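You operate a simulated robot arm through the tools that you are given. There is no shell and no other tool.

You run a simulated two-armed robot. Do the job below in one go: nothing can be reset, and whatever is moved stays where it is left.

TASK
Pick up the large paper cassette from the bare stretch of the counter with one hand, pass it to the other hand and put it on the mending bench top.

It is judged by the outcome, as a careful person would: the job done as asked, and still so three seconds after it is handed in. It fails if anything else is knocked over, pushed out of place, dropped, spilled or broken.

THE ROBOT
Two 7-joint arms with two-finger parallel grippers on one trunk, on a base that moves. Base frame: it is fixed to the floor where the robot stands at the start and does not move with it; the origin is under the middle of the robot, x ahead of it, y to its left, z up. Units: mm, degrees, N and s.
The left shoulder is at the start at [30, 119, 960], the right one opposite. With the tool pointing down near the work surface each hand reaches from about 280 to 680 mm from the robot's upright axis, wherever it stands, measured 20 degrees to its own side. Places, roughly: mending bench top [700, -4600, 900]. Payload 3.43 kg a hand.
The TCP of each hand is the grasp point between the finger pads, 30 mm short of the fingertips. In the tool frame z runs along the fingers and y along their closing line. The gripper opens to 94 mm. The fingers are 28 mm wide and 10 mm thick; the gripper's body (50 by 96 mm) begins 55 mm behind the TCP.
Orientation is told as [roll, pitch, yaw] about the base's x, y, z axes, in that order, counted from this pose: with the fingers straight down and closing along the base's y, the tool's x points along the base's -x, its y along +y and its z along -z.

THE INTERFACE
- The arms move only by the tool play_rows. It takes "left_series", "right_series" or both (then of equal length, played together; a hand with none holds still); each is a list that holds one entry, the list of rows, each a list of 6 numbers: the shift along the tool's x, y, z in mm, then the turn, a rotation vector about the tool's x, y, z in degrees. In form: [[[tx, ty, tz, wx, wy, wz], ...]]. A call has 1 to 20 rows; each row shifts and turns the commanded pose from where the row before left it, along the tool's axes as they then stand. "left_hand" and "right_hand" are, for a hand that has rows, the finger opening in mm, from 0 to 94, set as the call begins (left out, the last holds). A row lasts 0.2 s, in which the tool goes at most 50 mm and 8.6 degrees; a call with a longer step from one row to the next is refused whole, and so is a gripper value outside its range. Where a pose cannot be reached the arm comes as near as it can. A force on the tool above 40 N (or 10 N above the force at the start of the call, whichever is more), or a blocked arm, ends the call early, and 0.2 s more pass. Each finger travels about 72 mm/s and halts on what it meets, pressing with about 43 N; the grip force reading is that of the motor and also rises with nothing between the fingers. The clock runs only during rows and for 0.2 s after the last one: add rows that do not move to give the fingers time. The reply holds the time, the measured pose of the TCP, the force on the tool along the base axes, the opening and the grip force, in the units named above and with some noise, with the torque about the TCP (base axes, N m) and any sound that the robot's microphone picked up, and new pictures: "views" is both (left out), scene, wrist or none (wrist: the cameras of the hands that moved).
- Cameras (640 x 400 px; columns grow to the right, rows downward): "scene" is now at [37.6, 16.9, 1655.6]; the picture's right is [0.24, -0.97, 0.00], its down [-0.82, -0.20, -0.54] and it looks along [0.52, 0.13, -0.84] (base axes); focal length 250 px, centre (320, 200). "left" rides on the left gripper at [76, -14, -102] in its tool frame; the picture's right is [0.18, 0.98, 0.00], its down [-0.75, 0.14, -0.64] and it looks along [-0.63, 0.12, 0.77] (tool axes); focal length 243 px, centre (320, 200). "right" rides on the right gripper at [76, 14, -102] in its tool frame; the picture's right is [-0.18, 0.98, 0.00], its down [-0.75, -0.14, -0.64] and it looks along [-0.63, -0.12, 0.77] (tool axes); focal length 243 px, centre (320, 200). There is no depth. A picture from a camera that has moved, and an enlarged one, comes with that camera's place and axes in the base frame and with its lens.
- move_column(by): moves the trunk up (or, below 0, down) by that many mm; the arms and the scene camera ride with it, the base frame stays. It gives what a move gives, with no picture.
- steer(legs): drives the robot by 1 to 6 legs, each [ahead, turn to the left] in mm and degrees, along the robot's own axes; the way and the turn of a leg run together, so that a leg with both is an arc; at most 1500 mm and 180 degrees a leg. The arms and the cameras ride along, it lands a little off, and it stops where it bumps. It gives what a move gives, and a new picture of the scene camera.
- head_to(pan, tilt): turns the head with the scene camera to pan (to the left, within 143 degrees either way) and tilt (down, from -29 to 69), counted from straight ahead of the robot. It gives what a move gives, and a new picture of the scene camera.
- inspect(camera, box): a new picture of the part [left, top, right, bottom] of that camera's present view, enlarged. It takes no simulated time.
- finish_job(): hands the job in; it is judged then, once.

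Places have to be worked out from the pictures, the camera data and where the tool is seen. Open the grippers and draw the arms clear of the work before you hand the job in, unless the task says otherwise.

The tools are called after "Emit:" as a command line: name --argument value ..., lists and objects as JSON in quotes. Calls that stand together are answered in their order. play_rows: Moves the arms, as the interface text tells. Its arguments: {"type":"object","properties":{"left_series":{"type":"array","items":{"type":"array","items":{"type":"array","items":{"type":"number"}}}},"left_hand":{"type":"number"},"right_series":{"type":"array","items":{"type":"array","items":{"type":"array","items":{"type":"number"}}}},"right_hand":{"type":"number"},"views":{"type":"string","enum":["both","scene","wrist","none"]}},"required":[]} The other tools are called the same way: move_column (by) moves the trunk up or down; steer (legs) drives the base; head_to (pan, tilt) turns the head that bears the scene camera; inspect (camera, box) takes an enlarged picture of a part of a camera's view; finish_job () hands the job in.

At the start:

```text
clock: 0.0
left_eef_pos: [334.2, 350.6, 1040.9]
left_tool_rot: [0.0, -0.1, -0.1]
left_wrist_force: [1.4, 0.9, 0.3]
left_wrist_torque: [0.0, 0.04, 0.02]
left_width: 93.9
left_finger_force: 0.1
right_eef_pos: [296.1, 13.8, 1065.7]
right_tool_rot: [0.0, 0.0, 0.0]
right_wrist_force: [0.8, -0.7, 0.0]
right_wrist_torque: [-0.02, 0.01, -0.02]
right_width: 94.0
right_finger_force: 0.0
trunk travel left (down, up): [-225.0, 185.0]
robot x, y, heading: [-3.0, -0.4, -0.1]
head pan, tilt (commanded): [14.0, 57.4]
```

scene: 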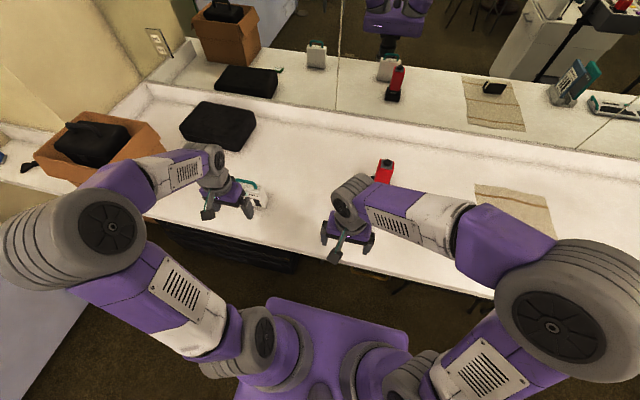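
right: 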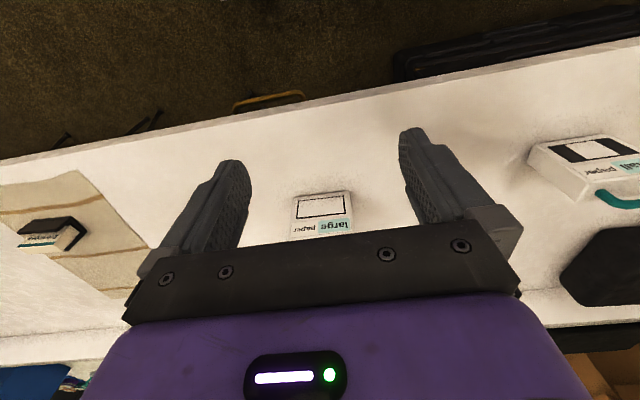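
left: 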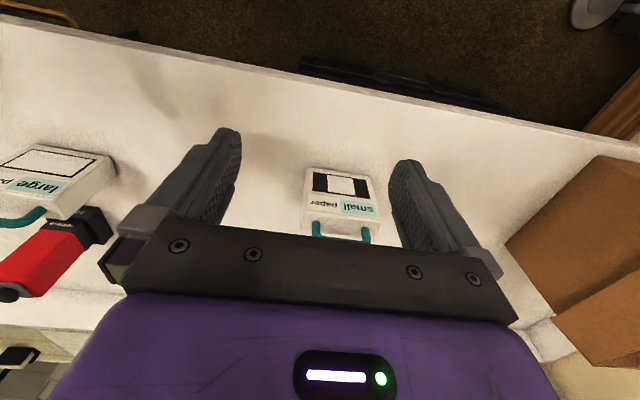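

I'll look closer at the cassettes: the right wrist view shows one labelled "large paper" on bare counter, the left one shows "small paper", and there's another on the cloth.

Emit:
inspect --camera "right" --box '[240, 150, 400, 250]'

Emit:
inspect --camera "right" --box '[0, 150, 160, 250]'

Emit:
inspect --camera "left" --box '[0, 100, 160, 300]'

Emit:
inspect --camera "scene" --box '[140, 80, 440, 270]'

```text
4.00 times, centred on (320, 200) of right
camera zoom: at [222.1, 29.1, 1168.3], right [0.18, 0.98, 0.0], down [0.75, -0.14, 0.64], along [0.63, -0.12, -0.77], focal length 970 px, centre (320, 200)
```

zoom: 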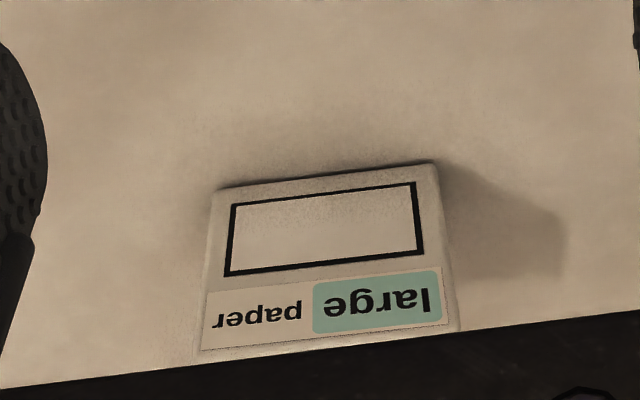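

```text
4.00 times, centred on (80, 200) of right
camera zoom: at [222.1, 29.1, 1168.3], right [0.18, 0.98, 0.0], down [0.75, -0.14, 0.64], along [0.63, -0.12, -0.77], focal length 970 px, centre (1280, 200)
```

zoom: 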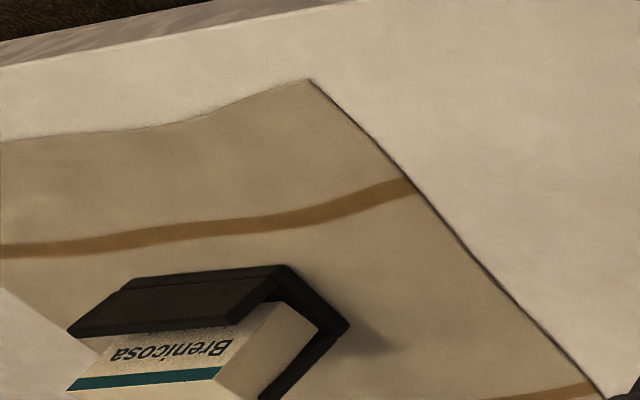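

```text
2.00 times, centred on (80, 200) of left
camera zoom: at [258.4, 336.4, 1142.9], right [-0.18, 0.98, 0.0], down [0.75, 0.14, 0.64], along [0.63, 0.12, -0.77], focal length 485 px, centre (800, 200)
```

zoom: 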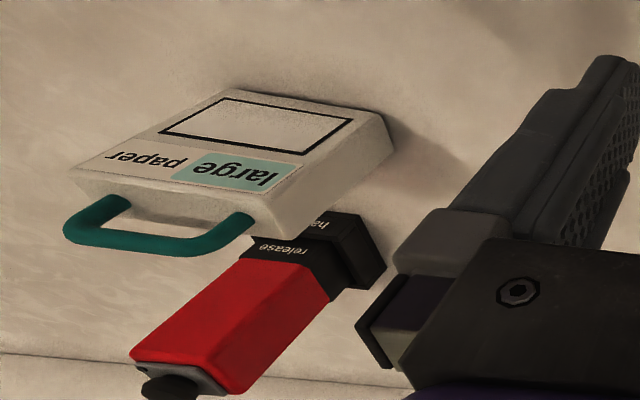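

```text
2.11 times, centred on (290, 175) of scene
camera zoom: at [37.6, 16.9, 1655.6], right [0.24, -0.97, 0.0], down [-0.82, -0.2, -0.54], along [0.52, 0.13, -0.84], focal length 526 px, centre (383, 253)
```

zoom: 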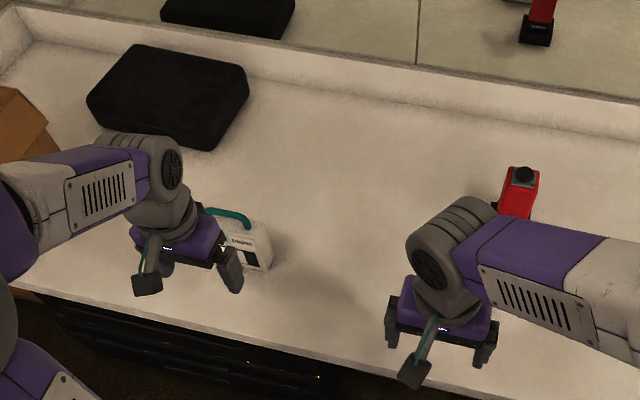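

The cassettes seem to stand upright with the teal handle on top and the label facing me. I'll look around with the head and zoom in to measure before I move.

Emit:
inspect --camera "left" --box '[0, 130, 112, 200]'

Emit:
inspect --camera "left" --box '[0, 190, 160, 290]'

Emit:
head_to --pan -40 --tilt 35

```text
5.71 times, centred on (56, 165) of left
camera zoom: at [258.4, 336.4, 1142.9], right [-0.18, 0.98, 0.0], down [0.75, 0.14, 0.64], along [0.63, 0.12, -0.77], focal length 1386 px, centre (1829, 400)
```

zoom: 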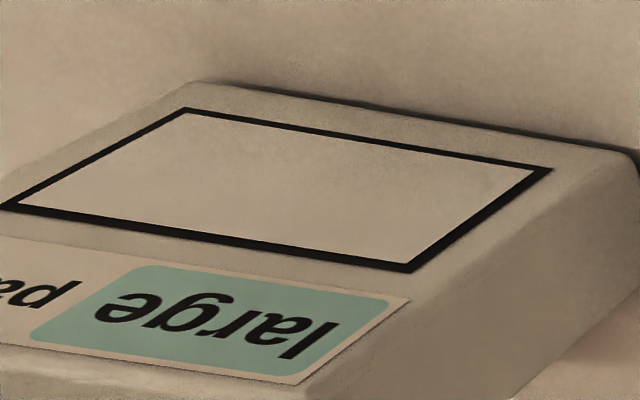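

```text
4.00 times, centred on (80, 240) of left
camera zoom: at [258.4, 336.4, 1142.9], right [-0.18, 0.98, 0.0], down [0.75, 0.14, 0.64], along [0.63, 0.12, -0.77], focal length 970 px, centre (1280, 40)
```

zoom: 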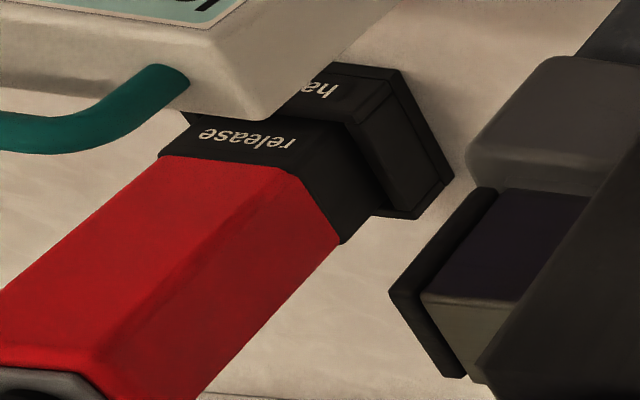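

```text
clock: 1.2
left_eef_pos: [333.1, 351.5, 1040.1]
left_tool_rot: [0.0, 0.0, 0.1]
left_wrist_force: [0.1, -1.1, 0.5]
left_wrist_torque: [0.03, 0.01, 0.01]
left_width: 93.9
left_finger_force: 0.1
right_eef_pos: [296.1, 14.3, 1067.5]
right_tool_rot: [0.0, 0.0, 0.0]
right_wrist_force: [0.8, 0.2, -0.1]
right_wrist_torque: [0.0, 0.02, 0.0]
right_width: 93.9
right_finger_force: 0.0
trunk travel left (down, up): [-225.0, 185.0]
robot x, y, heading: [-0.4, 1.2, -0.0]
head pan, tilt (commanded): [-40.0, 35.0]
camera scene: at [37.6, -56.4, 1686.7], right [-0.64, -0.77, 0.0], down [-0.44, 0.37, -0.82], along [0.63, -0.53, -0.57], focal length 250 px, centre (320, 200)
```

scene: 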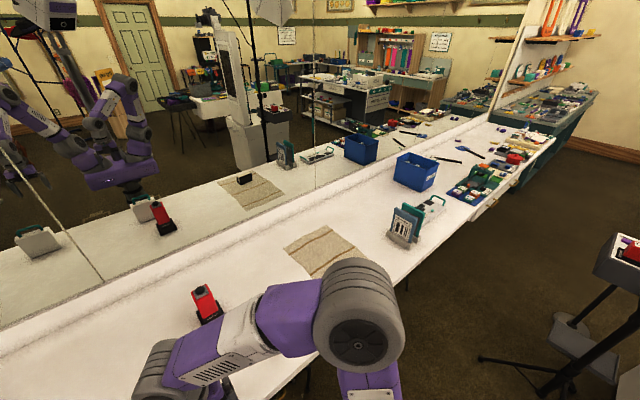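

The large cassette stands upright (about 113 wide, 111 tall, 42 thick) around x 545, y -28 on the counter at z ≈ 780, with a red tool behind it. Next I check the way to the mending bench, which should be the blue-green bench at far right.

Emit:
inspect --camera "scene" --box '[400, 60, 640, 210]'

Emit:
head_to --pan -75 --tilt 20

```text
2.67 times, centred on (520, 135) of scene
camera zoom: at [37.6, -56.4, 1686.7], right [-0.64, -0.77, 0.0], down [-0.44, 0.37, -0.82], along [0.63, -0.53, -0.57], focal length 666 px, centre (-213, 373)
```

zoom: 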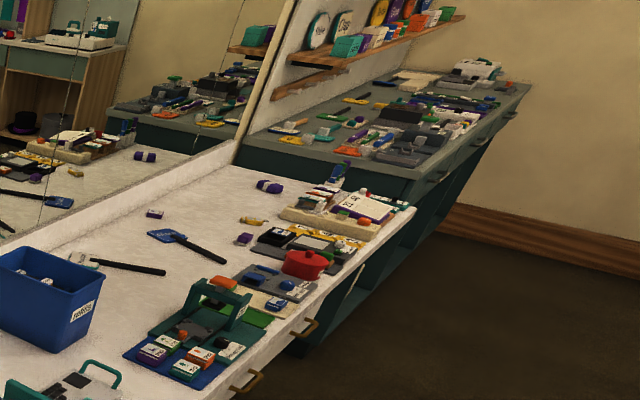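

```text
clock: 2.2
left_eef_pos: [333.0, 351.0, 1041.5]
left_tool_rot: [0.0, 0.0, 0.0]
left_wrist_force: [0.8, 0.1, -0.5]
left_wrist_torque: [-0.03, 0.0, 0.01]
left_width: 94.1
left_finger_force: 0.0
right_eef_pos: [297.1, 15.0, 1066.6]
right_tool_rot: [0.0, 0.0, 0.0]
right_wrist_force: [0.0, -0.2, -0.8]
right_wrist_torque: [0.0, 0.0, 0.0]
right_width: 93.9
right_finger_force: 0.1
trunk travel left (down, up): [-225.0, 185.0]
robot x, y, heading: [-1.8, 2.3, -0.0]
head pan, tilt (commanded): [-75.0, 20.0]
camera scene: at [-5.7, -89.8, 1710.6], right [-0.97, -0.26, 0.0], down [-0.09, 0.33, -0.94], along [0.24, -0.91, -0.34], focal length 250 px, centre (320, 200)
```

scene: 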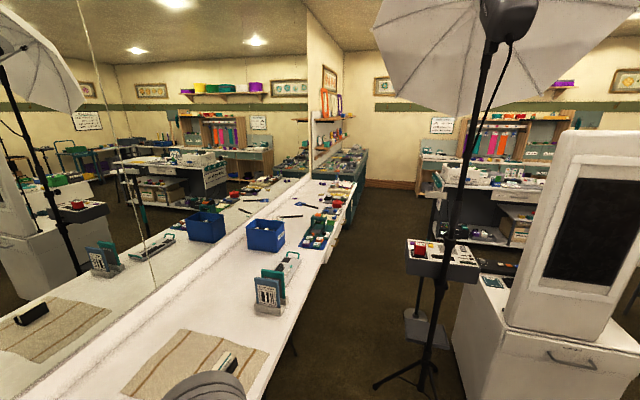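

The bench lies past the end of the white counter, and a tripod stands near the aisle. I look more carefully at the floor along the path.

Emit:
head_to --pan -95 --tilt 45

Emit:
head_to --pan -125 --tilt 40

Emit:
head_to --pan 120 --tilt 40

```text
clock: 3.1
left_eef_pos: [334.1, 351.5, 1040.1]
left_tool_rot: [0.0, 0.0, 0.0]
left_wrist_force: [-0.1, -0.4, 0.4]
left_wrist_torque: [-0.01, -0.01, 0.0]
left_width: 94.0
left_finger_force: 0.1
right_eef_pos: [295.8, 14.1, 1067.6]
right_tool_rot: [0.0, 0.1, 0.0]
right_wrist_force: [1.2, -0.3, -0.2]
right_wrist_torque: [0.01, -0.02, 0.01]
right_width: 93.9
right_finger_force: 0.0
trunk travel left (down, up): [-225.0, 185.0]
robot x, y, heading: [-4.1, -1.2, -0.2]
head pan, tilt (commanded): [-95.0, 45.0]
camera scene: at [-36.9, -80.9, 1672.0], right [-1.0, 0.09, 0.0], down [0.06, 0.7, -0.71], along [-0.06, -0.7, -0.71], focal length 250 px, centre (320, 200)
```

scene: 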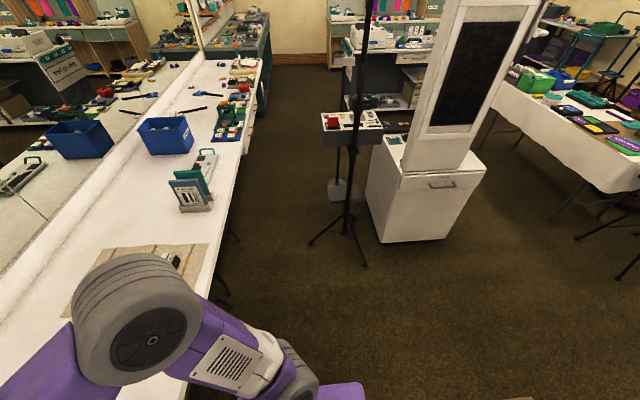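

```text
clock: 4.1
left_eef_pos: [333.5, 350.6, 1039.4]
left_tool_rot: [0.0, 0.1, -0.1]
left_wrist_force: [0.4, 0.1, 0.4]
left_wrist_torque: [0.0, 0.0, -0.01]
left_width: 93.7
left_finger_force: 0.1
right_eef_pos: [297.9, 15.3, 1066.1]
right_tool_rot: [0.0, 0.0, 0.0]
right_wrist_force: [-0.7, -0.2, 0.2]
right_wrist_torque: [-0.01, -0.03, 0.06]
right_width: 93.9
right_finger_force: 0.0
trunk travel left (down, up): [-225.0, 185.0]
robot x, y, heading: [1.9, 1.4, 0.1]
head pan, tilt (commanded): [-125.0, 40.0]
camera scene: at [-78.6, -69.6, 1679.2], right [-0.82, 0.57, 0.0], down [0.37, 0.53, -0.77], along [-0.44, -0.63, -0.64], focal length 250 px, centre (320, 200)
```

scene: 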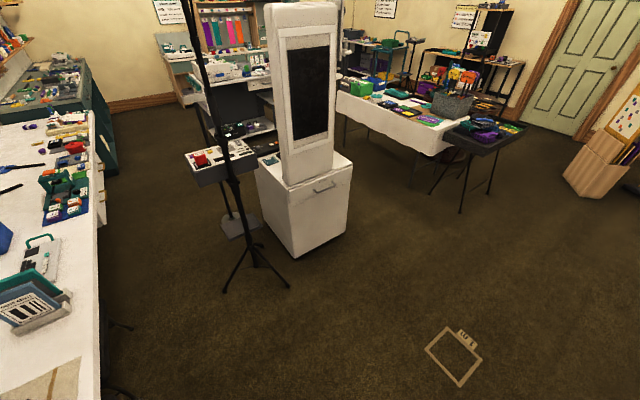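

```text
clock: 7.5
left_eef_pos: [333.9, 350.8, 1040.2]
left_tool_rot: [-0.1, 0.0, 0.1]
left_wrist_force: [1.0, 0.1, -0.2]
left_wrist_torque: [-0.01, 0.0, 0.0]
left_width: 94.0
left_finger_force: 0.0
right_eef_pos: [298.0, 12.6, 1068.0]
right_tool_rot: [-0.1, 0.1, 0.0]
right_wrist_force: [-0.2, 0.4, -0.5]
right_wrist_torque: [-0.01, 0.02, -0.01]
right_width: 94.1
right_finger_force: 0.1
trunk travel left (down, up): [-225.0, 185.0]
robot x, y, heading: [-2.1, 1.4, -0.1]
head pan, tilt (commanded): [120.0, 40.0]
camera scene: at [-72.4, 73.7, 1679.2], right [0.87, 0.5, 0.0], down [0.32, -0.56, -0.77], along [-0.38, 0.66, -0.64], focal length 250 px, centre (320, 200)
```

scene: 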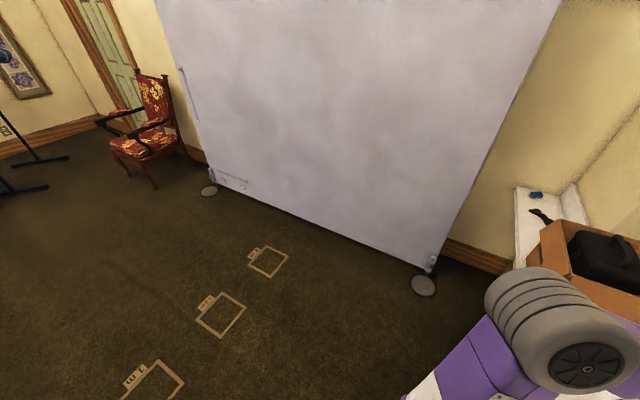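

The tripod's near foot is around (-70…-100, -1250), so I need to know my own footprint. I look straight down around the base.

Emit:
head_to --pan -90 --tilt 69

Emit:
head_to --pan 0 --tilt 69

Emit:
head_to --pan -140 --tilt 69

```text
clock: 10.6
left_eef_pos: [333.8, 351.2, 1040.1]
left_tool_rot: [0.1, 0.0, 0.0]
left_wrist_force: [0.4, -0.4, 0.7]
left_wrist_torque: [-0.02, -0.01, 0.04]
left_width: 94.1
left_finger_force: 0.1
right_eef_pos: [296.7, 13.2, 1067.4]
right_tool_rot: [0.0, 0.0, 0.0]
right_wrist_force: [0.3, 0.5, 0.5]
right_wrist_torque: [-0.01, 0.04, 0.03]
right_width: 94.0
right_finger_force: 0.1
trunk travel left (down, up): [-225.0, 185.0]
robot x, y, heading: [-3.5, 0.7, -0.2]
head pan, tilt (commanded): [-90.0, 68.8]
camera scene: at [-29.9, -55.8, 1643.1], right [-1.0, 0.0, 0.0], down [0.0, 0.93, -0.36], along [0.0, -0.36, -0.93], focal length 250 px, centre (320, 200)
```

scene: 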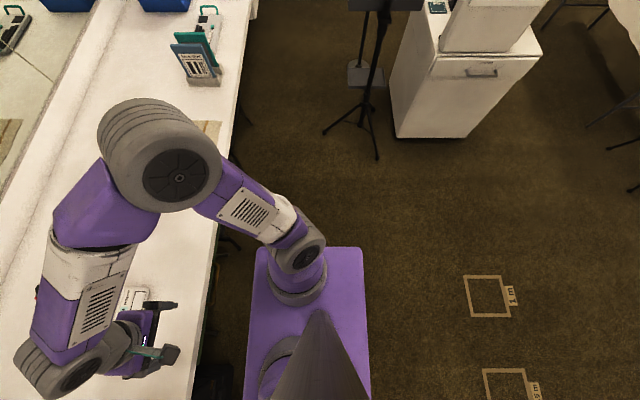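

```text
clock: 12.2
left_eef_pos: [333.6, 351.5, 1040.2]
left_tool_rot: [-0.1, 0.0, 0.0]
left_wrist_force: [0.4, 0.2, -0.4]
left_wrist_torque: [0.01, -0.01, 0.01]
left_width: 94.3
left_finger_force: 0.0
right_eef_pos: [297.5, 14.5, 1067.3]
right_tool_rot: [0.1, 0.1, 0.0]
right_wrist_force: [-0.2, -0.4, 1.0]
right_wrist_torque: [-0.03, 0.03, 0.0]
right_width: 93.9
right_finger_force: 0.0
trunk travel left (down, up): [-225.0, 185.0]
robot x, y, heading: [-0.9, 1.0, 0.1]
head pan, tilt (commanded): [0.0, 68.8]
camera scene: at [26.0, 0.0, 1643.1], right [0.0, -1.0, 0.0], down [-0.93, 0.0, -0.36], along [0.36, 0.0, -0.93], focal length 250 px, centre (320, 200)
```

scene: 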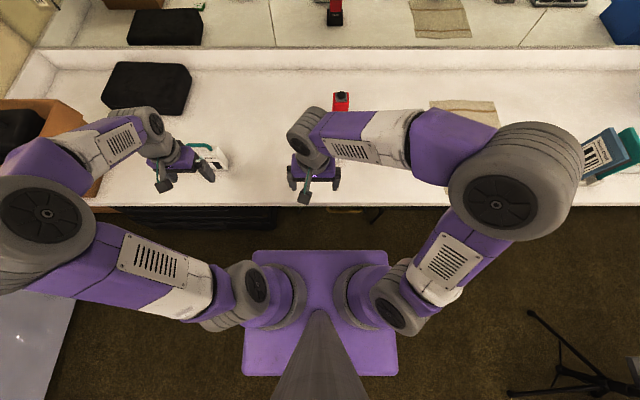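

```text
clock: 14.4
left_eef_pos: [334.2, 351.2, 1040.5]
left_tool_rot: [0.0, 0.0, 0.0]
left_wrist_force: [0.1, 0.3, 0.4]
left_wrist_torque: [-0.01, -0.03, 0.05]
left_width: 93.7
left_finger_force: 0.0
right_eef_pos: [296.1, 14.7, 1068.0]
right_tool_rot: [0.0, 0.0, 0.0]
right_wrist_force: [0.4, 0.7, 0.5]
right_wrist_torque: [0.0, 0.03, -0.01]
right_width: 94.0
right_finger_force: 0.1
trunk travel left (down, up): [-225.0, 185.0]
robot x, y, heading: [1.1, 3.3, 0.1]
head pan, tilt (commanded): [-140.0, 68.8]
camera scene: at [-72.7, -35.9, 1643.1], right [-0.64, 0.77, 0.0], down [0.71, 0.6, -0.36], along [-0.28, -0.23, -0.93], focal length 250 px, centre (320, 200)
```

scene: 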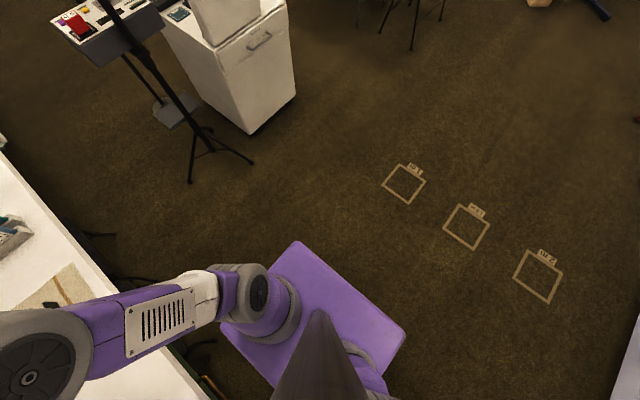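

The chest is about 370 wide and the 390 mm gap at the tripod looks too tight, so later I'll likely go round the kiosk. Now I test the right hand's grasp orientation in free space: yaw it 90° so the fingers close along x (the cassette's 42 mm thickness).

Emit:
head_to --pan -5 --tilt 55

Emit:
play_rows --right_series '[[[0, 0, 0, 0, 0, -8.2], [0, 0, 0, 0, 0, -8.2], [0, 0, 0, 0, 0, -8.2], [0, 0, 0, 0, 0, -8.2], [0, 0, 0, 0, 0, -8.2], [0, 0, 0, 0, 0, -8.2], [0, 0, 0, 0, 0, -8.2], [0, 0, 0, 0, 0, -8.2], [0, 0, 0, 0, 0, -8.2], [0, 0, 0, 0, 0, -8.2], [0, 0, 0, 0, 0, -8.0], [0, 0, 0, 0, 0, 0]]]' --right_hand 94 --views "both"

```text
clock: 16.6
left_eef_pos: [332.5, 350.9, 1041.2]
left_tool_rot: [0.0, 0.0, 0.0]
left_wrist_force: [-0.1, 0.7, -0.4]
left_wrist_torque: [0.04, 0.03, 0.02]
left_width: 93.9
left_finger_force: 0.0
right_eef_pos: [297.8, 14.7, 1066.5]
right_tool_rot: [0.1, 0.0, 0.0]
right_wrist_force: [-0.7, 0.0, 0.4]
right_wrist_torque: [-0.02, -0.02, -0.01]
right_width: 94.1
right_finger_force: 0.0
trunk travel left (down, up): [-225.0, 185.0]
robot x, y, heading: [2.6, 2.0, 0.3]
head pan, tilt (commanded): [-5.0, 55.0]
camera scene: at [41.9, -6.2, 1658.5], right [-0.09, -1.0, 0.0], down [-0.82, 0.07, -0.57], along [0.57, -0.05, -0.82], focal length 250 px, centre (320, 200)
```

scene: 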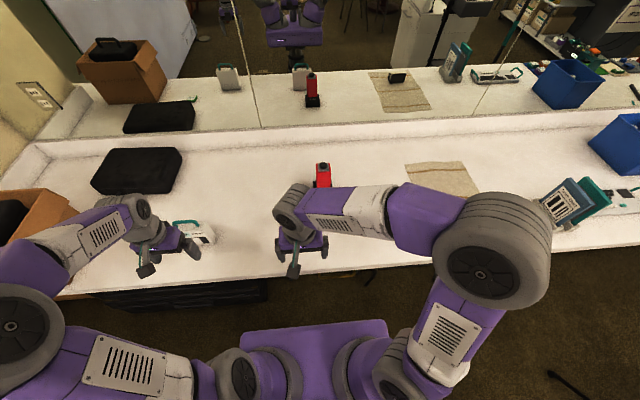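

```text
clock: 19.2
left_eef_pos: [334.0, 352.0, 1040.3]
left_tool_rot: [0.1, 0.0, 0.0]
left_wrist_force: [0.4, 0.1, 0.7]
left_wrist_torque: [0.01, 0.01, 0.01]
left_width: 93.7
left_finger_force: 0.2
right_eef_pos: [297.1, 15.4, 1066.5]
right_tool_rot: [0.0, 0.0, 90.1]
right_wrist_force: [0.7, 0.1, 0.0]
right_wrist_torque: [-0.01, -0.03, 0.03]
right_width: 93.9
right_finger_force: 0.0
trunk travel left (down, up): [-225.0, 185.0]
robot x, y, heading: [-0.2, 1.1, -0.0]
head pan, tilt (commanded): [-5.0, 55.0]
camera scene: at [41.9, -6.2, 1658.5], right [-0.09, -1.0, 0.0], down [-0.82, 0.07, -0.57], along [0.57, -0.05, -0.82], focal length 250 px, centre (320, 200)
camera right: at [284.1, -61.4, 1168.3], right [-0.98, 0.18, 0.0], down [0.14, 0.75, 0.64], along [0.12, 0.63, -0.77], focal length 243 px, centre (320, 200)
```

scene: 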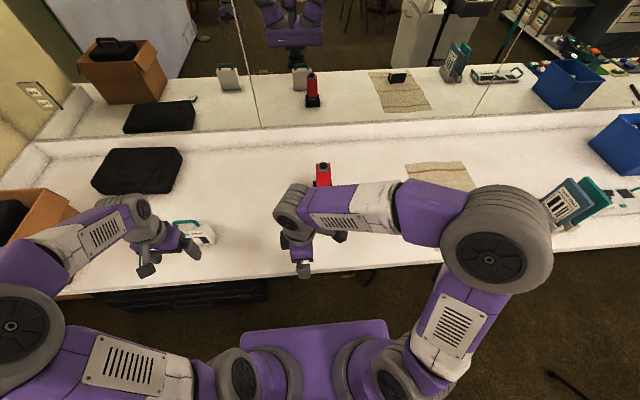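
right: 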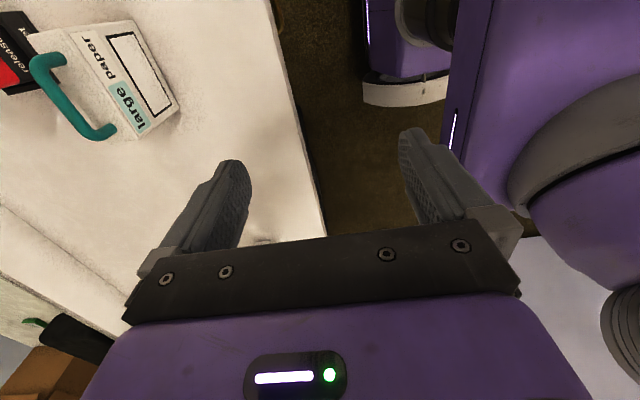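

Yaw 90° reached. Now I tilt the right hand 45° so the fingers point down and to the left (+y), still in free space, moving right a bit at the same time.

Emit:
play_rows --right_series '[[[15, 0, 0, 0, -7.5, 0], [15, 0, 0, 0, -7.5, 0], [15, 0, 0, 0, -7.5, 0], [15, 0, 0, 0, -7.5, 0], [15, 0, 0, 0, -7.5, 0], [15, 0, 0, 0, -7.5, 0], [0, 0, 0, 0, 0, 0]]]' --views "both"

```text
clock: 20.8
left_eef_pos: [333.2, 350.7, 1040.1]
left_tool_rot: [0.0, 0.0, 0.0]
left_wrist_force: [-0.1, 0.8, -0.4]
left_wrist_torque: [0.01, 0.0, -0.05]
left_width: 94.0
left_finger_force: 0.0
right_eef_pos: [297.0, -69.4, 1039.3]
right_tool_rot: [0.1, -45.1, 89.9]
right_wrist_force: [0.5, 0.0, -0.1]
right_wrist_torque: [0.01, 0.02, 0.0]
right_width: 94.1
right_finger_force: 0.1
trunk travel left (down, up): [-225.0, 185.0]
robot x, y, heading: [-2.4, -0.3, -0.1]
head pan, tilt (commanded): [-5.0, 55.0]
camera scene: at [41.6, -5.6, 1658.6], right [-0.09, -1.0, 0.0], down [-0.82, 0.07, -0.57], along [0.57, -0.05, -0.82], focal length 250 px, centre (320, 200)
camera right: at [283.5, -195.1, 1056.4], right [-0.98, 0.13, 0.13], down [0.14, 0.08, 0.99], along [0.12, 0.99, -0.1], focal length 243 px, centre (320, 200)
```

scene: 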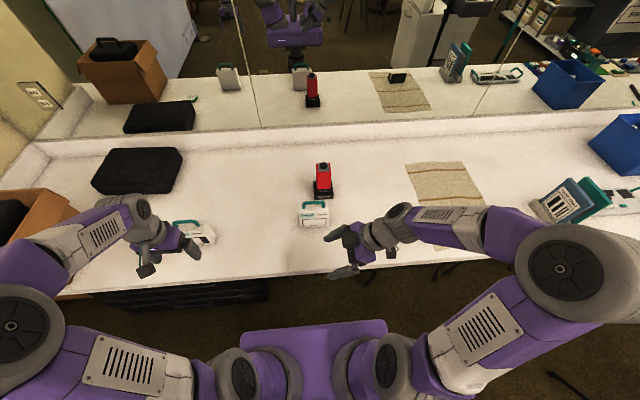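
right: 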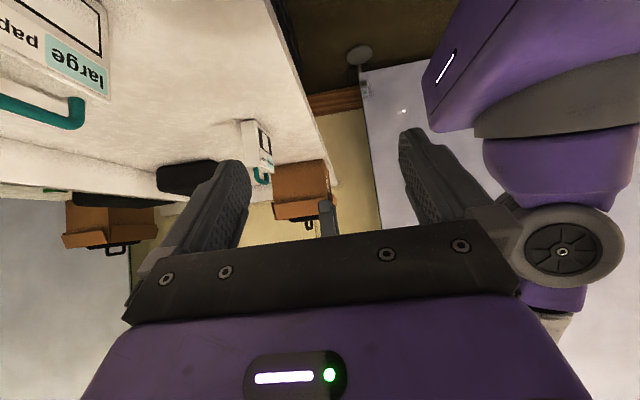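

The tilted pose works and the cassette is now fully visible in the scene view. I zoom in to refine its place.

Emit:
inspect --camera "scene" --box '[264, 150, 376, 220]'

Emit:
inspect --camera "scene" --box '[248, 175, 408, 275]'

Emit:
inspect --camera "right" --box '[0, 0, 160, 140]'

```text
5.71 times, centred on (320, 185) of scene
camera zoom: at [41.6, -5.6, 1658.6], right [-0.09, -1.0, 0.0], down [-0.82, 0.07, -0.57], along [0.57, -0.05, -0.82], focal length 1428 px, centre (320, 286)
```

zoom: 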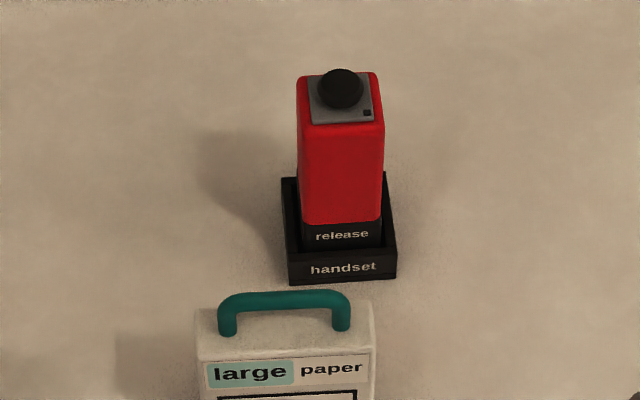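

```text
4.00 times, centred on (328, 225) of scene
camera zoom: at [41.6, -5.6, 1658.6], right [-0.09, -1.0, 0.0], down [-0.82, 0.07, -0.57], along [0.57, -0.05, -0.82], focal length 999 px, centre (288, 100)
```

zoom: 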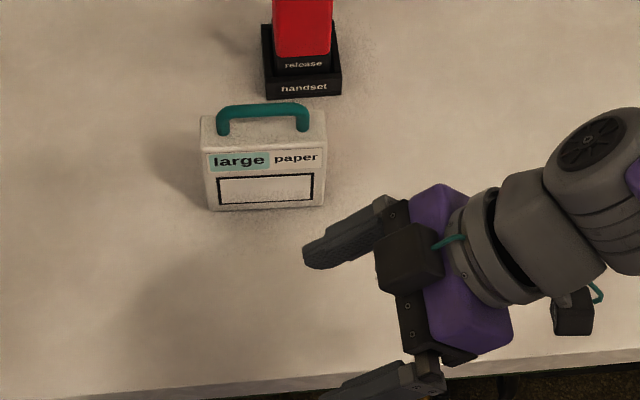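

```text
2.86 times, centred on (80, 70) of right
camera zoom: at [283.5, -195.1, 1056.4], right [-0.98, 0.13, 0.13], down [0.14, 0.08, 0.99], along [0.12, 0.99, -0.1], focal length 693 px, centre (1006, 571)
```

zoom: 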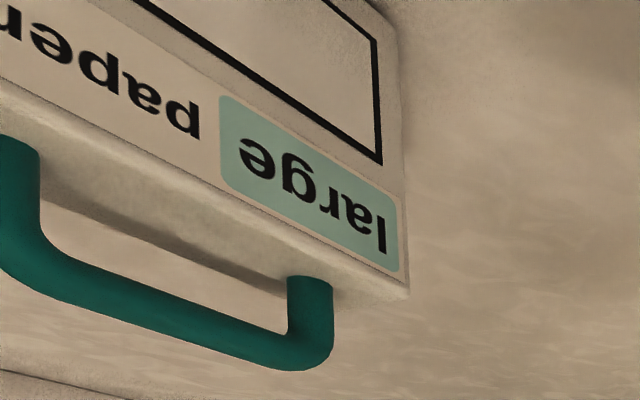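

The cassette occupies about x 523–565, y -85 to 29, z 780–892 with the handle to ~928; the handset dock starts at x ≈ 657. I move the right hand to a pre-grasp point up and right of the cassette's right edge.

Emit:
play_rows --right_series '[[[6.9, -30.9, -6.9, 0, 0, 0], [6.9, -30.9, -6.9, 0, 0, 0], [6.9, -30.9, -6.9, 0, 0, 0], [6.9, -30.9, -6.9, 0, 0, 0], [6.9, -30.9, -6.9, 0, 0, 0], [6.9, -30.9, -6.9, 0, 0, 0], [6.9, -30.9, -6.9, 0, 0, 0], [6.9, -30.9, -6.9, 0, 0, 0], [18.4, 0, 18.4, 0, 0, 0], [18.4, 0, 18.4, 0, 0, 0], [18.4, 0, 18.4, 0, 0, 0], [18.4, 0, 18.4, 0, 0, 0], [0, 0, 0, 0, 0, 0]]]' --right_hand 94 --views "both"

```text
clock: 23.6
left_eef_pos: [332.8, 352.0, 1039.5]
left_tool_rot: [0.0, 0.0, 0.0]
left_wrist_force: [-0.1, -0.1, -0.5]
left_wrist_torque: [0.01, -0.01, 0.0]
left_width: 93.9
left_finger_force: 0.0
right_eef_pos: [545.2, -146.8, 935.8]
right_tool_rot: [0.1, -45.1, 90.0]
right_wrist_force: [-0.1, 0.0, 1.0]
right_wrist_torque: [-0.01, 0.01, -0.02]
right_width: 94.0
right_finger_force: 0.1
trunk travel left (down, up): [-225.0, 185.0]
robot x, y, heading: [-0.0, 0.9, -0.1]
head pan, tilt (commanded): [-5.0, 55.0]
camera scene: at [41.6, -6.0, 1658.6], right [-0.09, -1.0, 0.0], down [-0.82, 0.07, -0.57], along [0.57, -0.05, -0.82], focal length 250 px, centre (320, 200)
camera right: at [531.5, -272.7, 951.9], right [-0.98, 0.13, 0.13], down [0.14, 0.08, 0.99], along [0.12, 0.99, -0.1], focal length 243 px, centre (320, 200)
```

scene: 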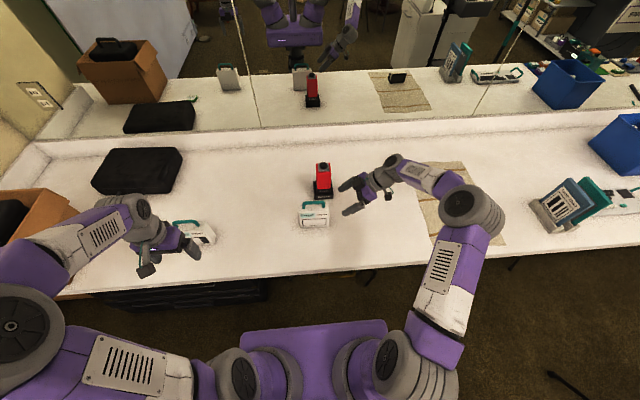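
right: 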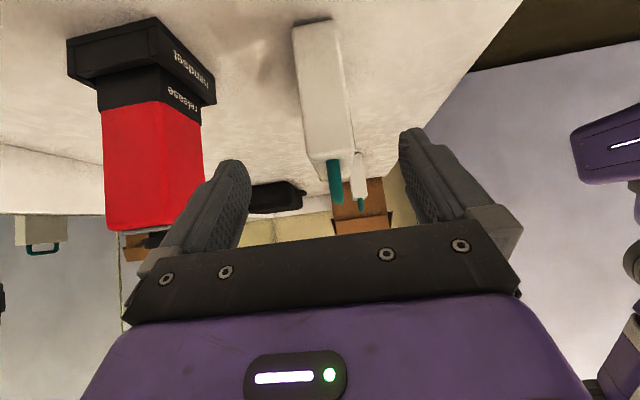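

Pre-grasp reached. I zoom on the wrist view to center the fingers on the cassette's side face.

Emit:
inspect --camera "right" --box '[240, 0, 400, 100]'

Emit:
inspect --camera "right" --box '[240, 100, 400, 200]'

```text
4.00 times, centred on (320, 50) of right
camera zoom: at [531.5, -272.7, 951.9], right [-0.98, 0.13, 0.13], down [0.14, 0.08, 0.99], along [0.12, 0.99, -0.1], focal length 970 px, centre (320, 800)
```

zoom: 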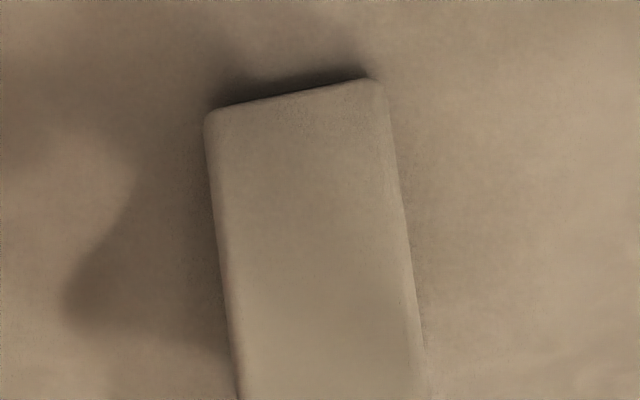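

```text
4.00 times, centred on (320, 150) of right
camera zoom: at [531.5, -272.7, 951.9], right [-0.98, 0.13, 0.13], down [0.14, 0.08, 0.99], along [0.12, 0.99, -0.1], focal length 970 px, centre (320, 400)
```

zoom: 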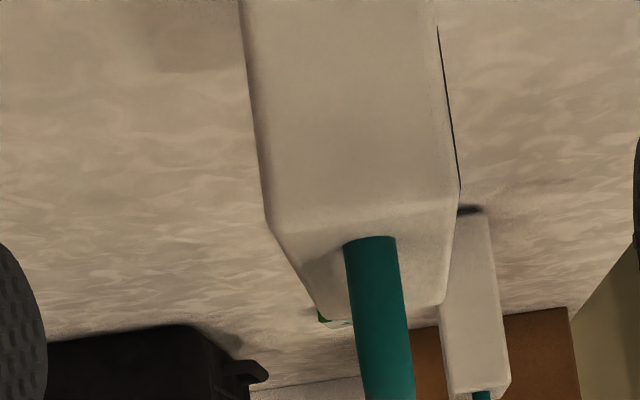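

The side face spans x ≈ 522–560 (center 541), top at ~896. I advance along the fingers to straddle the right upper part, TCP at about (541, -63, 855).

Emit:
play_rows --right_series '[[[-0.35, 0.7, 19.4, 0, 0, 0], [-0.35, 0.7, 19.4, 0, 0, 0], [-0.35, 0.7, 19.4, 0, 0, 0], [-0.35, 0.7, 19.4, 0, 0, 0], [-0.35, 0.7, 19.4, 0, 0, 0], [-0.35, 0.7, 19.4, 0, 0, 0], [0, 0, 0, 0, 0, 0]]]' --right_hand 94 --views "both"

```text
clock: 25.2
left_eef_pos: [333.4, 351.0, 1039.0]
left_tool_rot: [0.0, 0.0, 0.0]
left_wrist_force: [0.5, 0.5, 0.4]
left_wrist_torque: [0.01, 0.01, 0.0]
left_width: 94.2
left_finger_force: 0.1
right_eef_pos: [540.0, -63.1, 854.2]
right_tool_rot: [-0.1, -45.0, 90.0]
right_wrist_force: [-0.7, -0.1, 0.5]
right_wrist_torque: [0.01, 0.03, 0.0]
right_width: 93.8
right_finger_force: 0.2
trunk travel left (down, up): [-225.0, 185.0]
robot x, y, heading: [3.0, 1.8, -0.2]
head pan, tilt (commanded): [-5.0, 55.0]
camera scene: at [41.8, -6.4, 1658.6], right [-0.09, -1.0, 0.0], down [-0.82, 0.07, -0.57], along [0.57, -0.05, -0.82], focal length 250 px, centre (320, 200)
camera right: at [527.2, -188.8, 871.4], right [-0.98, 0.13, 0.13], down [0.14, 0.08, 0.99], along [0.12, 0.99, -0.1], focal length 243 px, centre (320, 200)
```

scene: 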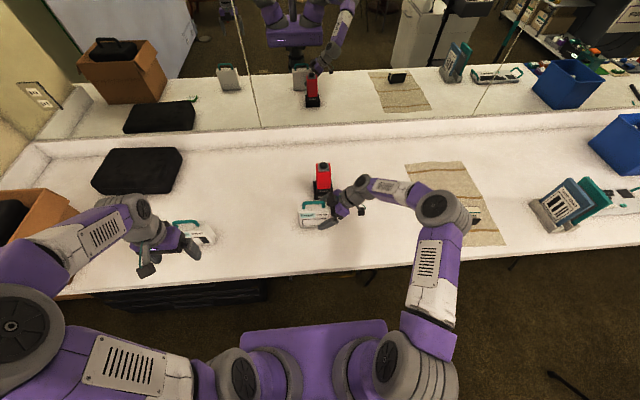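
right: 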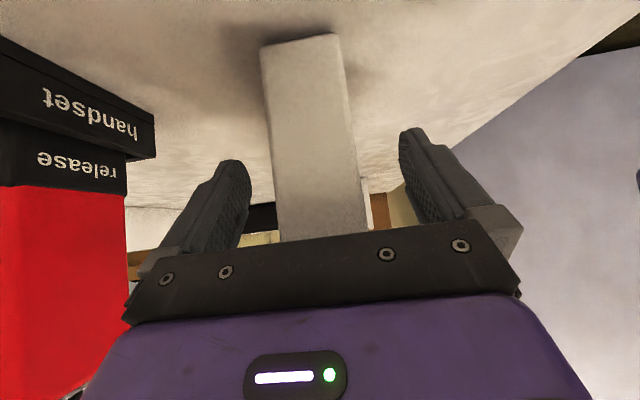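

The fingers straddle the cassette with no contact yet. I zoom once to confirm both fingers clear the faces, then close.

Emit:
inspect --camera "scene" --box '[280, 160, 392, 240]'

Emit:
play_rows --right_series '[[[0, 0, 0, 0, 0, 0], [0, 0, 0, 0, 0, 0], [0, 0, 0, 0, 0, 0], [0, 0, 0, 0, 0, 0], [0, 0, 0, 0, 0, 0]]]' --right_hand 20 --views "both"

```text
5.00 times, centred on (336, 200) of scene
camera zoom: at [41.8, -6.4, 1658.6], right [-0.09, -1.0, 0.0], down [-0.82, 0.07, -0.57], along [0.57, -0.05, -0.82], focal length 1249 px, centre (240, 200)
```

zoom: 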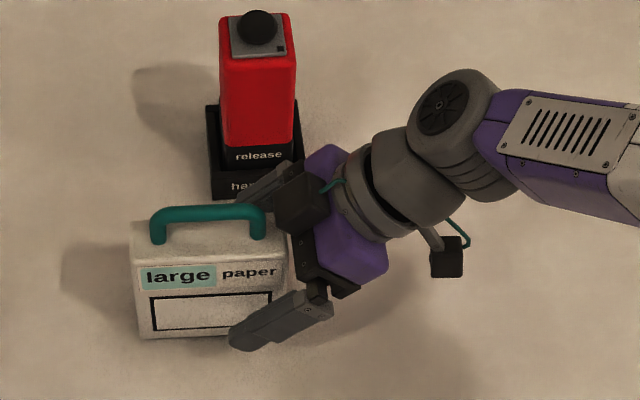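

```text
clock: 26.4
left_eef_pos: [332.2, 352.0, 1039.5]
left_tool_rot: [0.1, 0.0, 0.0]
left_wrist_force: [-0.2, -0.5, -0.4]
left_wrist_torque: [-0.03, -0.06, 0.0]
left_width: 94.0
left_finger_force: 0.0
right_eef_pos: [540.6, -63.0, 853.4]
right_tool_rot: [0.1, -45.0, 90.0]
right_wrist_force: [-0.1, 0.8, -0.6]
right_wrist_torque: [-0.01, -0.1, -0.03]
right_width: 44.0
right_finger_force: 43.4
trunk travel left (down, up): [-225.0, 185.0]
robot x, y, heading: [2.1, 1.0, -0.2]
head pan, tilt (commanded): [-5.0, 55.0]
camera scene: at [42.0, -6.2, 1658.5], right [-0.09, -1.0, 0.0], down [-0.82, 0.07, -0.57], along [0.57, -0.05, -0.82], focal length 250 px, centre (320, 200)
camera right: at [527.3, -188.9, 871.4], right [-0.98, 0.13, 0.13], down [0.14, 0.08, 0.99], along [0.12, 0.99, -0.1], focal length 243 px, centre (320, 200)
```

scene: 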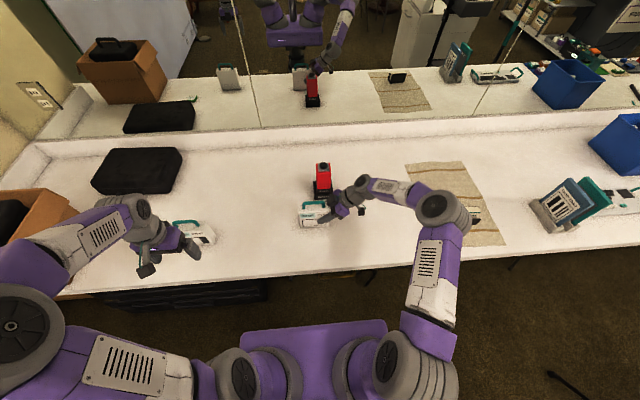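
right: 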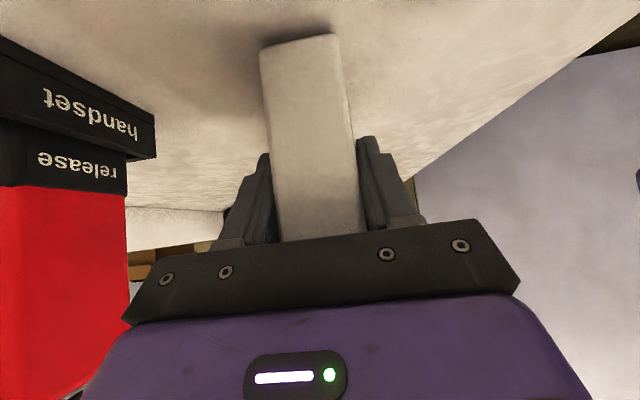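

The grip holds at 44 mm. I lift 30 mm slowly straight up and check the weight and whether it slips or tilts.

Emit:
play_rows --right_series '[[[-3.5, 0, -3.5, 0, 0, 0], [-3.5, 0, -3.5, 0, 0, 0], [-3.5, 0, -3.5, 0, 0, 0], [-3.5, 0, -3.5, 0, 0, 0], [-3.5, 0, -3.5, 0, 0, 0], [-3.5, 0, -3.5, 0, 0, 0], [0, 0, 0, 0, 0, 0], [0, 0, 0, 0, 0, 0]]]' --right_hand 20 --views "both"

Emit:
inspect --camera "scene" --box '[280, 160, 392, 240]'

```text
clock: 28.2
left_eef_pos: [333.9, 350.4, 1040.5]
left_tool_rot: [0.0, 0.0, 0.0]
left_wrist_force: [0.5, 1.0, -0.2]
left_wrist_torque: [-0.02, 0.01, 0.01]
left_width: 94.1
left_finger_force: 0.1
right_eef_pos: [540.1, -64.5, 882.5]
right_tool_rot: [0.1, -44.9, 90.0]
right_wrist_force: [0.4, 1.2, -3.9]
right_wrist_torque: [-0.14, 0.01, 0.0]
right_width: 44.1
right_finger_force: 43.0
trunk travel left (down, up): [-225.0, 185.0]
robot x, y, heading: [-2.5, 1.1, 0.1]
head pan, tilt (commanded): [-5.0, 55.0]
camera scene: at [42.2, -6.2, 1658.5], right [-0.09, -1.0, 0.0], down [-0.82, 0.07, -0.57], along [0.57, -0.05, -0.82], focal length 250 px, centre (320, 200)
camera right: at [527.2, -189.3, 900.7], right [-0.98, 0.13, 0.13], down [0.14, 0.08, 0.99], along [0.12, 0.99, -0.1], focal length 243 px, centre (320, 200)
```

scene: 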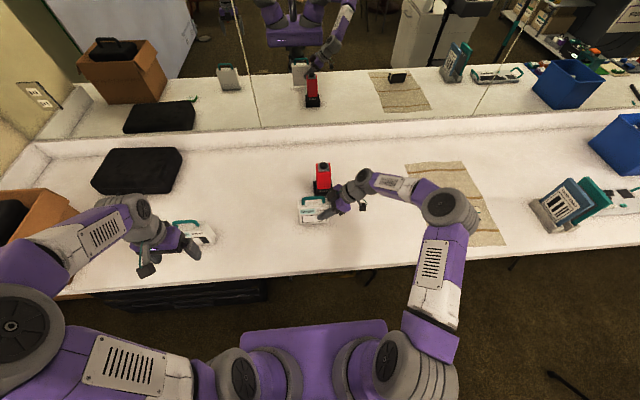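
right: 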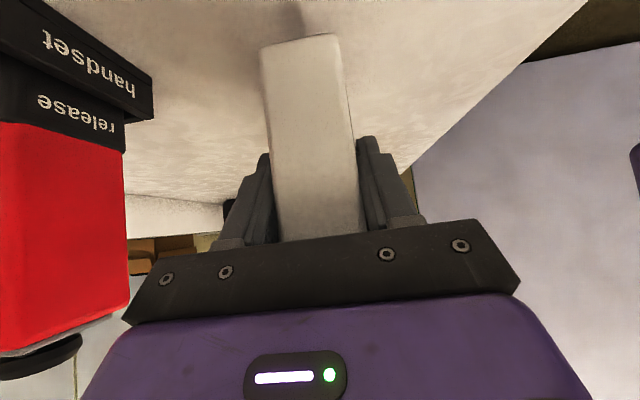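

```text
5.00 times, centred on (336, 200) of scene
camera zoom: at [42.2, -6.2, 1658.5], right [-0.09, -1.0, 0.0], down [-0.82, 0.07, -0.57], along [0.57, -0.05, -0.82], focal length 1249 px, centre (240, 200)
```

zoom: 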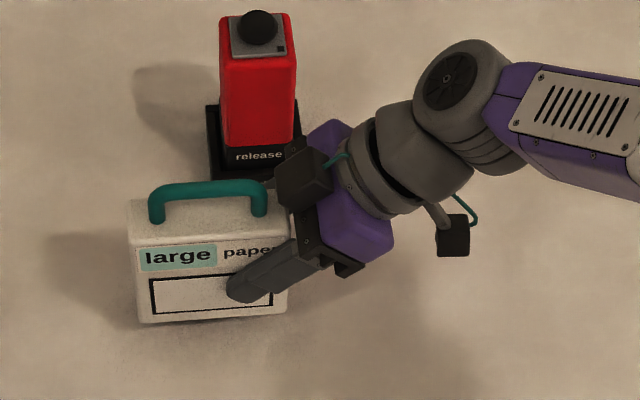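

It's held firmly (~4 N, no tilt). I lift it higher and bring it toward me while rotating the left hand by -90° yaw so it can take the cassette from above.

Emit:
play_rows --right_series '[[[-14.1, 0, -14.1, 0, 0, 0], [-14.1, 0, -14.1, 0, 0, 0], [-14.1, 0, -14.1, 0, 0, 0], [-14.1, 0, -14.1, 0, 0, 0], [-14.1, 0, -14.1, 0, 0, 0], [-10.2, 22, -3.4, 0, 0, 0], [-10.2, 22, -3.4, 0, 0, 0], [-10.2, 22, -3.4, 0, 0, 0], [-10.2, 22, -3.4, 0, 0, 0], [-10.2, 22, -3.4, 0, 0, 0], [0, 0, 0, 0, 0, 0], [0, 0, 0, 0, 0, 0]]]' --left_series '[[[0, 0, -4, 0, 0, 8.2], [0, 0, -4, 0, 0, 8.2], [0, 0, -4, 0, 0, 8.2], [0, 0, -4, 0, 0, 8.2], [0, 0, -4, 0, 0, 8.2], [0, 0, -4, 0, 0, 8.2], [0, 0, -4, 0, 0, 8.2], [0, 0, -4, 0, 0, 8.2], [0, 0, -4, 0, 0, 8.2], [0, 0, -4, 0, 0, 8.2], [0, 0, 0, 0, 0, 8.0], [0, 0, 0, 0, 0, 0]]]' --right_hand 20 --left_hand 94 --views "both"

```text
clock: 30.8
left_eef_pos: [333.4, 351.5, 1080.3]
left_tool_rot: [-0.1, 0.0, -90.0]
left_wrist_force: [-0.5, 1.2, 0.1]
left_wrist_torque: [0.0, 0.0, 0.0]
left_width: 93.9
left_finger_force: 0.1
right_eef_pos: [430.2, -38.4, 1033.3]
right_tool_rot: [0.0, -45.1, 89.9]
right_wrist_force: [-0.1, -0.1, -3.0]
right_wrist_torque: [-0.12, 0.0, 0.04]
right_width: 44.0
right_finger_force: 43.0
trunk travel left (down, up): [-225.0, 185.0]
robot x, y, heading: [0.2, 0.2, -0.0]
head pan, tilt (commanded): [-5.0, 55.0]
camera scene: at [41.8, -6.1, 1658.5], right [-0.09, -1.0, 0.0], down [-0.82, 0.07, -0.57], along [0.57, -0.05, -0.82], focal length 250 px, centre (320, 200)
camera right: at [416.8, -164.3, 1048.7], right [-0.98, 0.13, 0.13], down [0.14, 0.08, 0.99], along [0.12, 0.99, -0.1], focal length 243 px, centre (320, 200)
camera left: at [320.6, 427.2, 1183.0], right [0.98, 0.18, 0.0], down [0.14, -0.75, 0.64], along [0.12, -0.63, -0.77], focal length 243 px, centre (320, 200)
```

scene: 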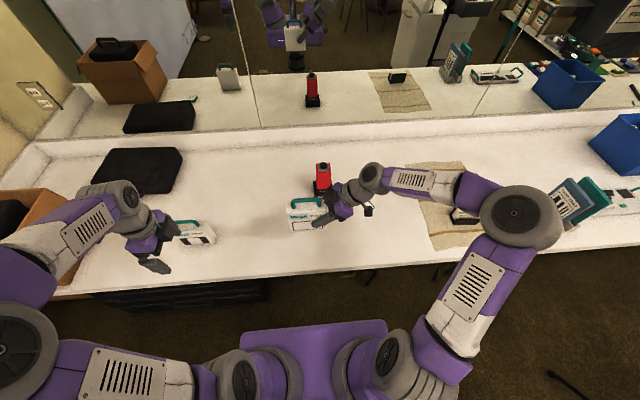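
right: 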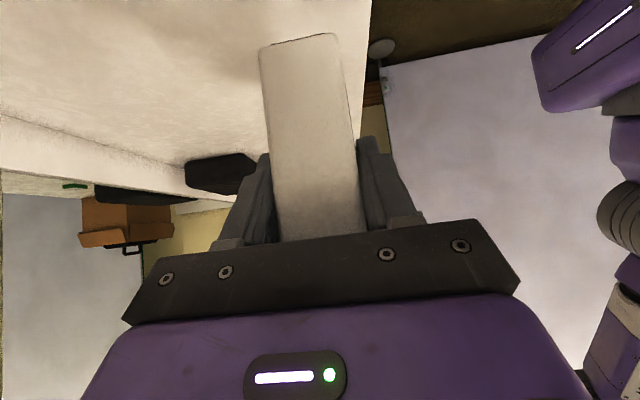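
left: 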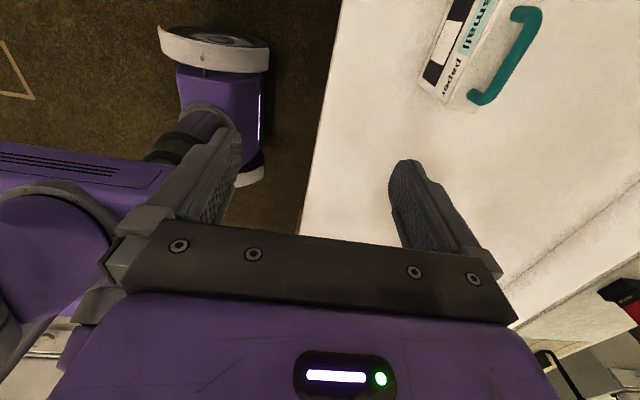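

The left wrist camera happens to show my own base; I zoom on it to learn its footprint, and look at the held cassette in the scene view.

Emit:
inspect --camera "left" --box '[130, 0, 330, 125]'

Emit:
inspect --camera "scene" --box '[240, 160, 400, 260]'

```text
3.20 times, centred on (230, 62) of left
camera zoom: at [320.6, 427.2, 1183.0], right [0.98, 0.18, 0.0], down [0.14, -0.75, 0.64], along [0.12, -0.63, -0.77], focal length 776 px, centre (608, 640)
```

zoom: 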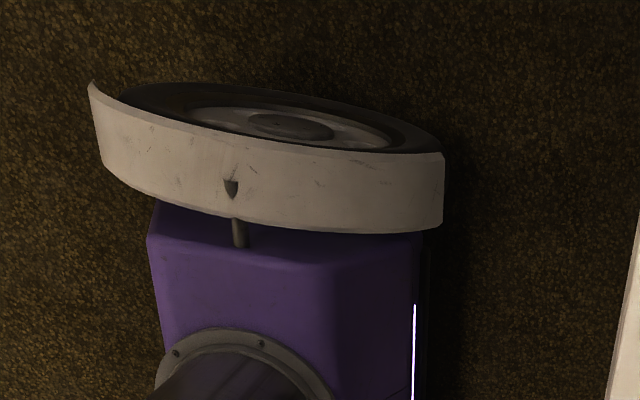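

```text
4.00 times, centred on (320, 210) of scene
camera zoom: at [41.8, -6.1, 1658.5], right [-0.09, -1.0, 0.0], down [-0.82, 0.07, -0.57], along [0.57, -0.05, -0.82], focal length 999 px, centre (320, 160)
```

zoom: 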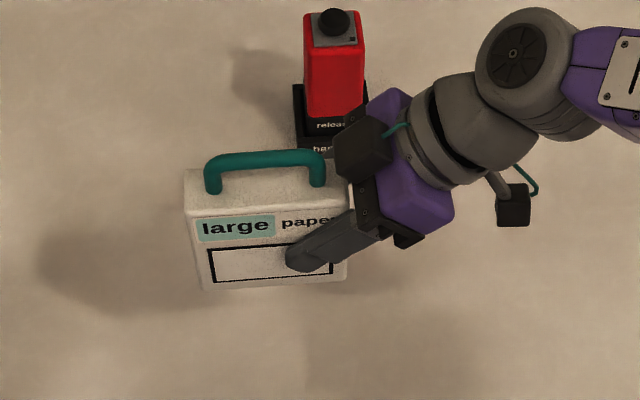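

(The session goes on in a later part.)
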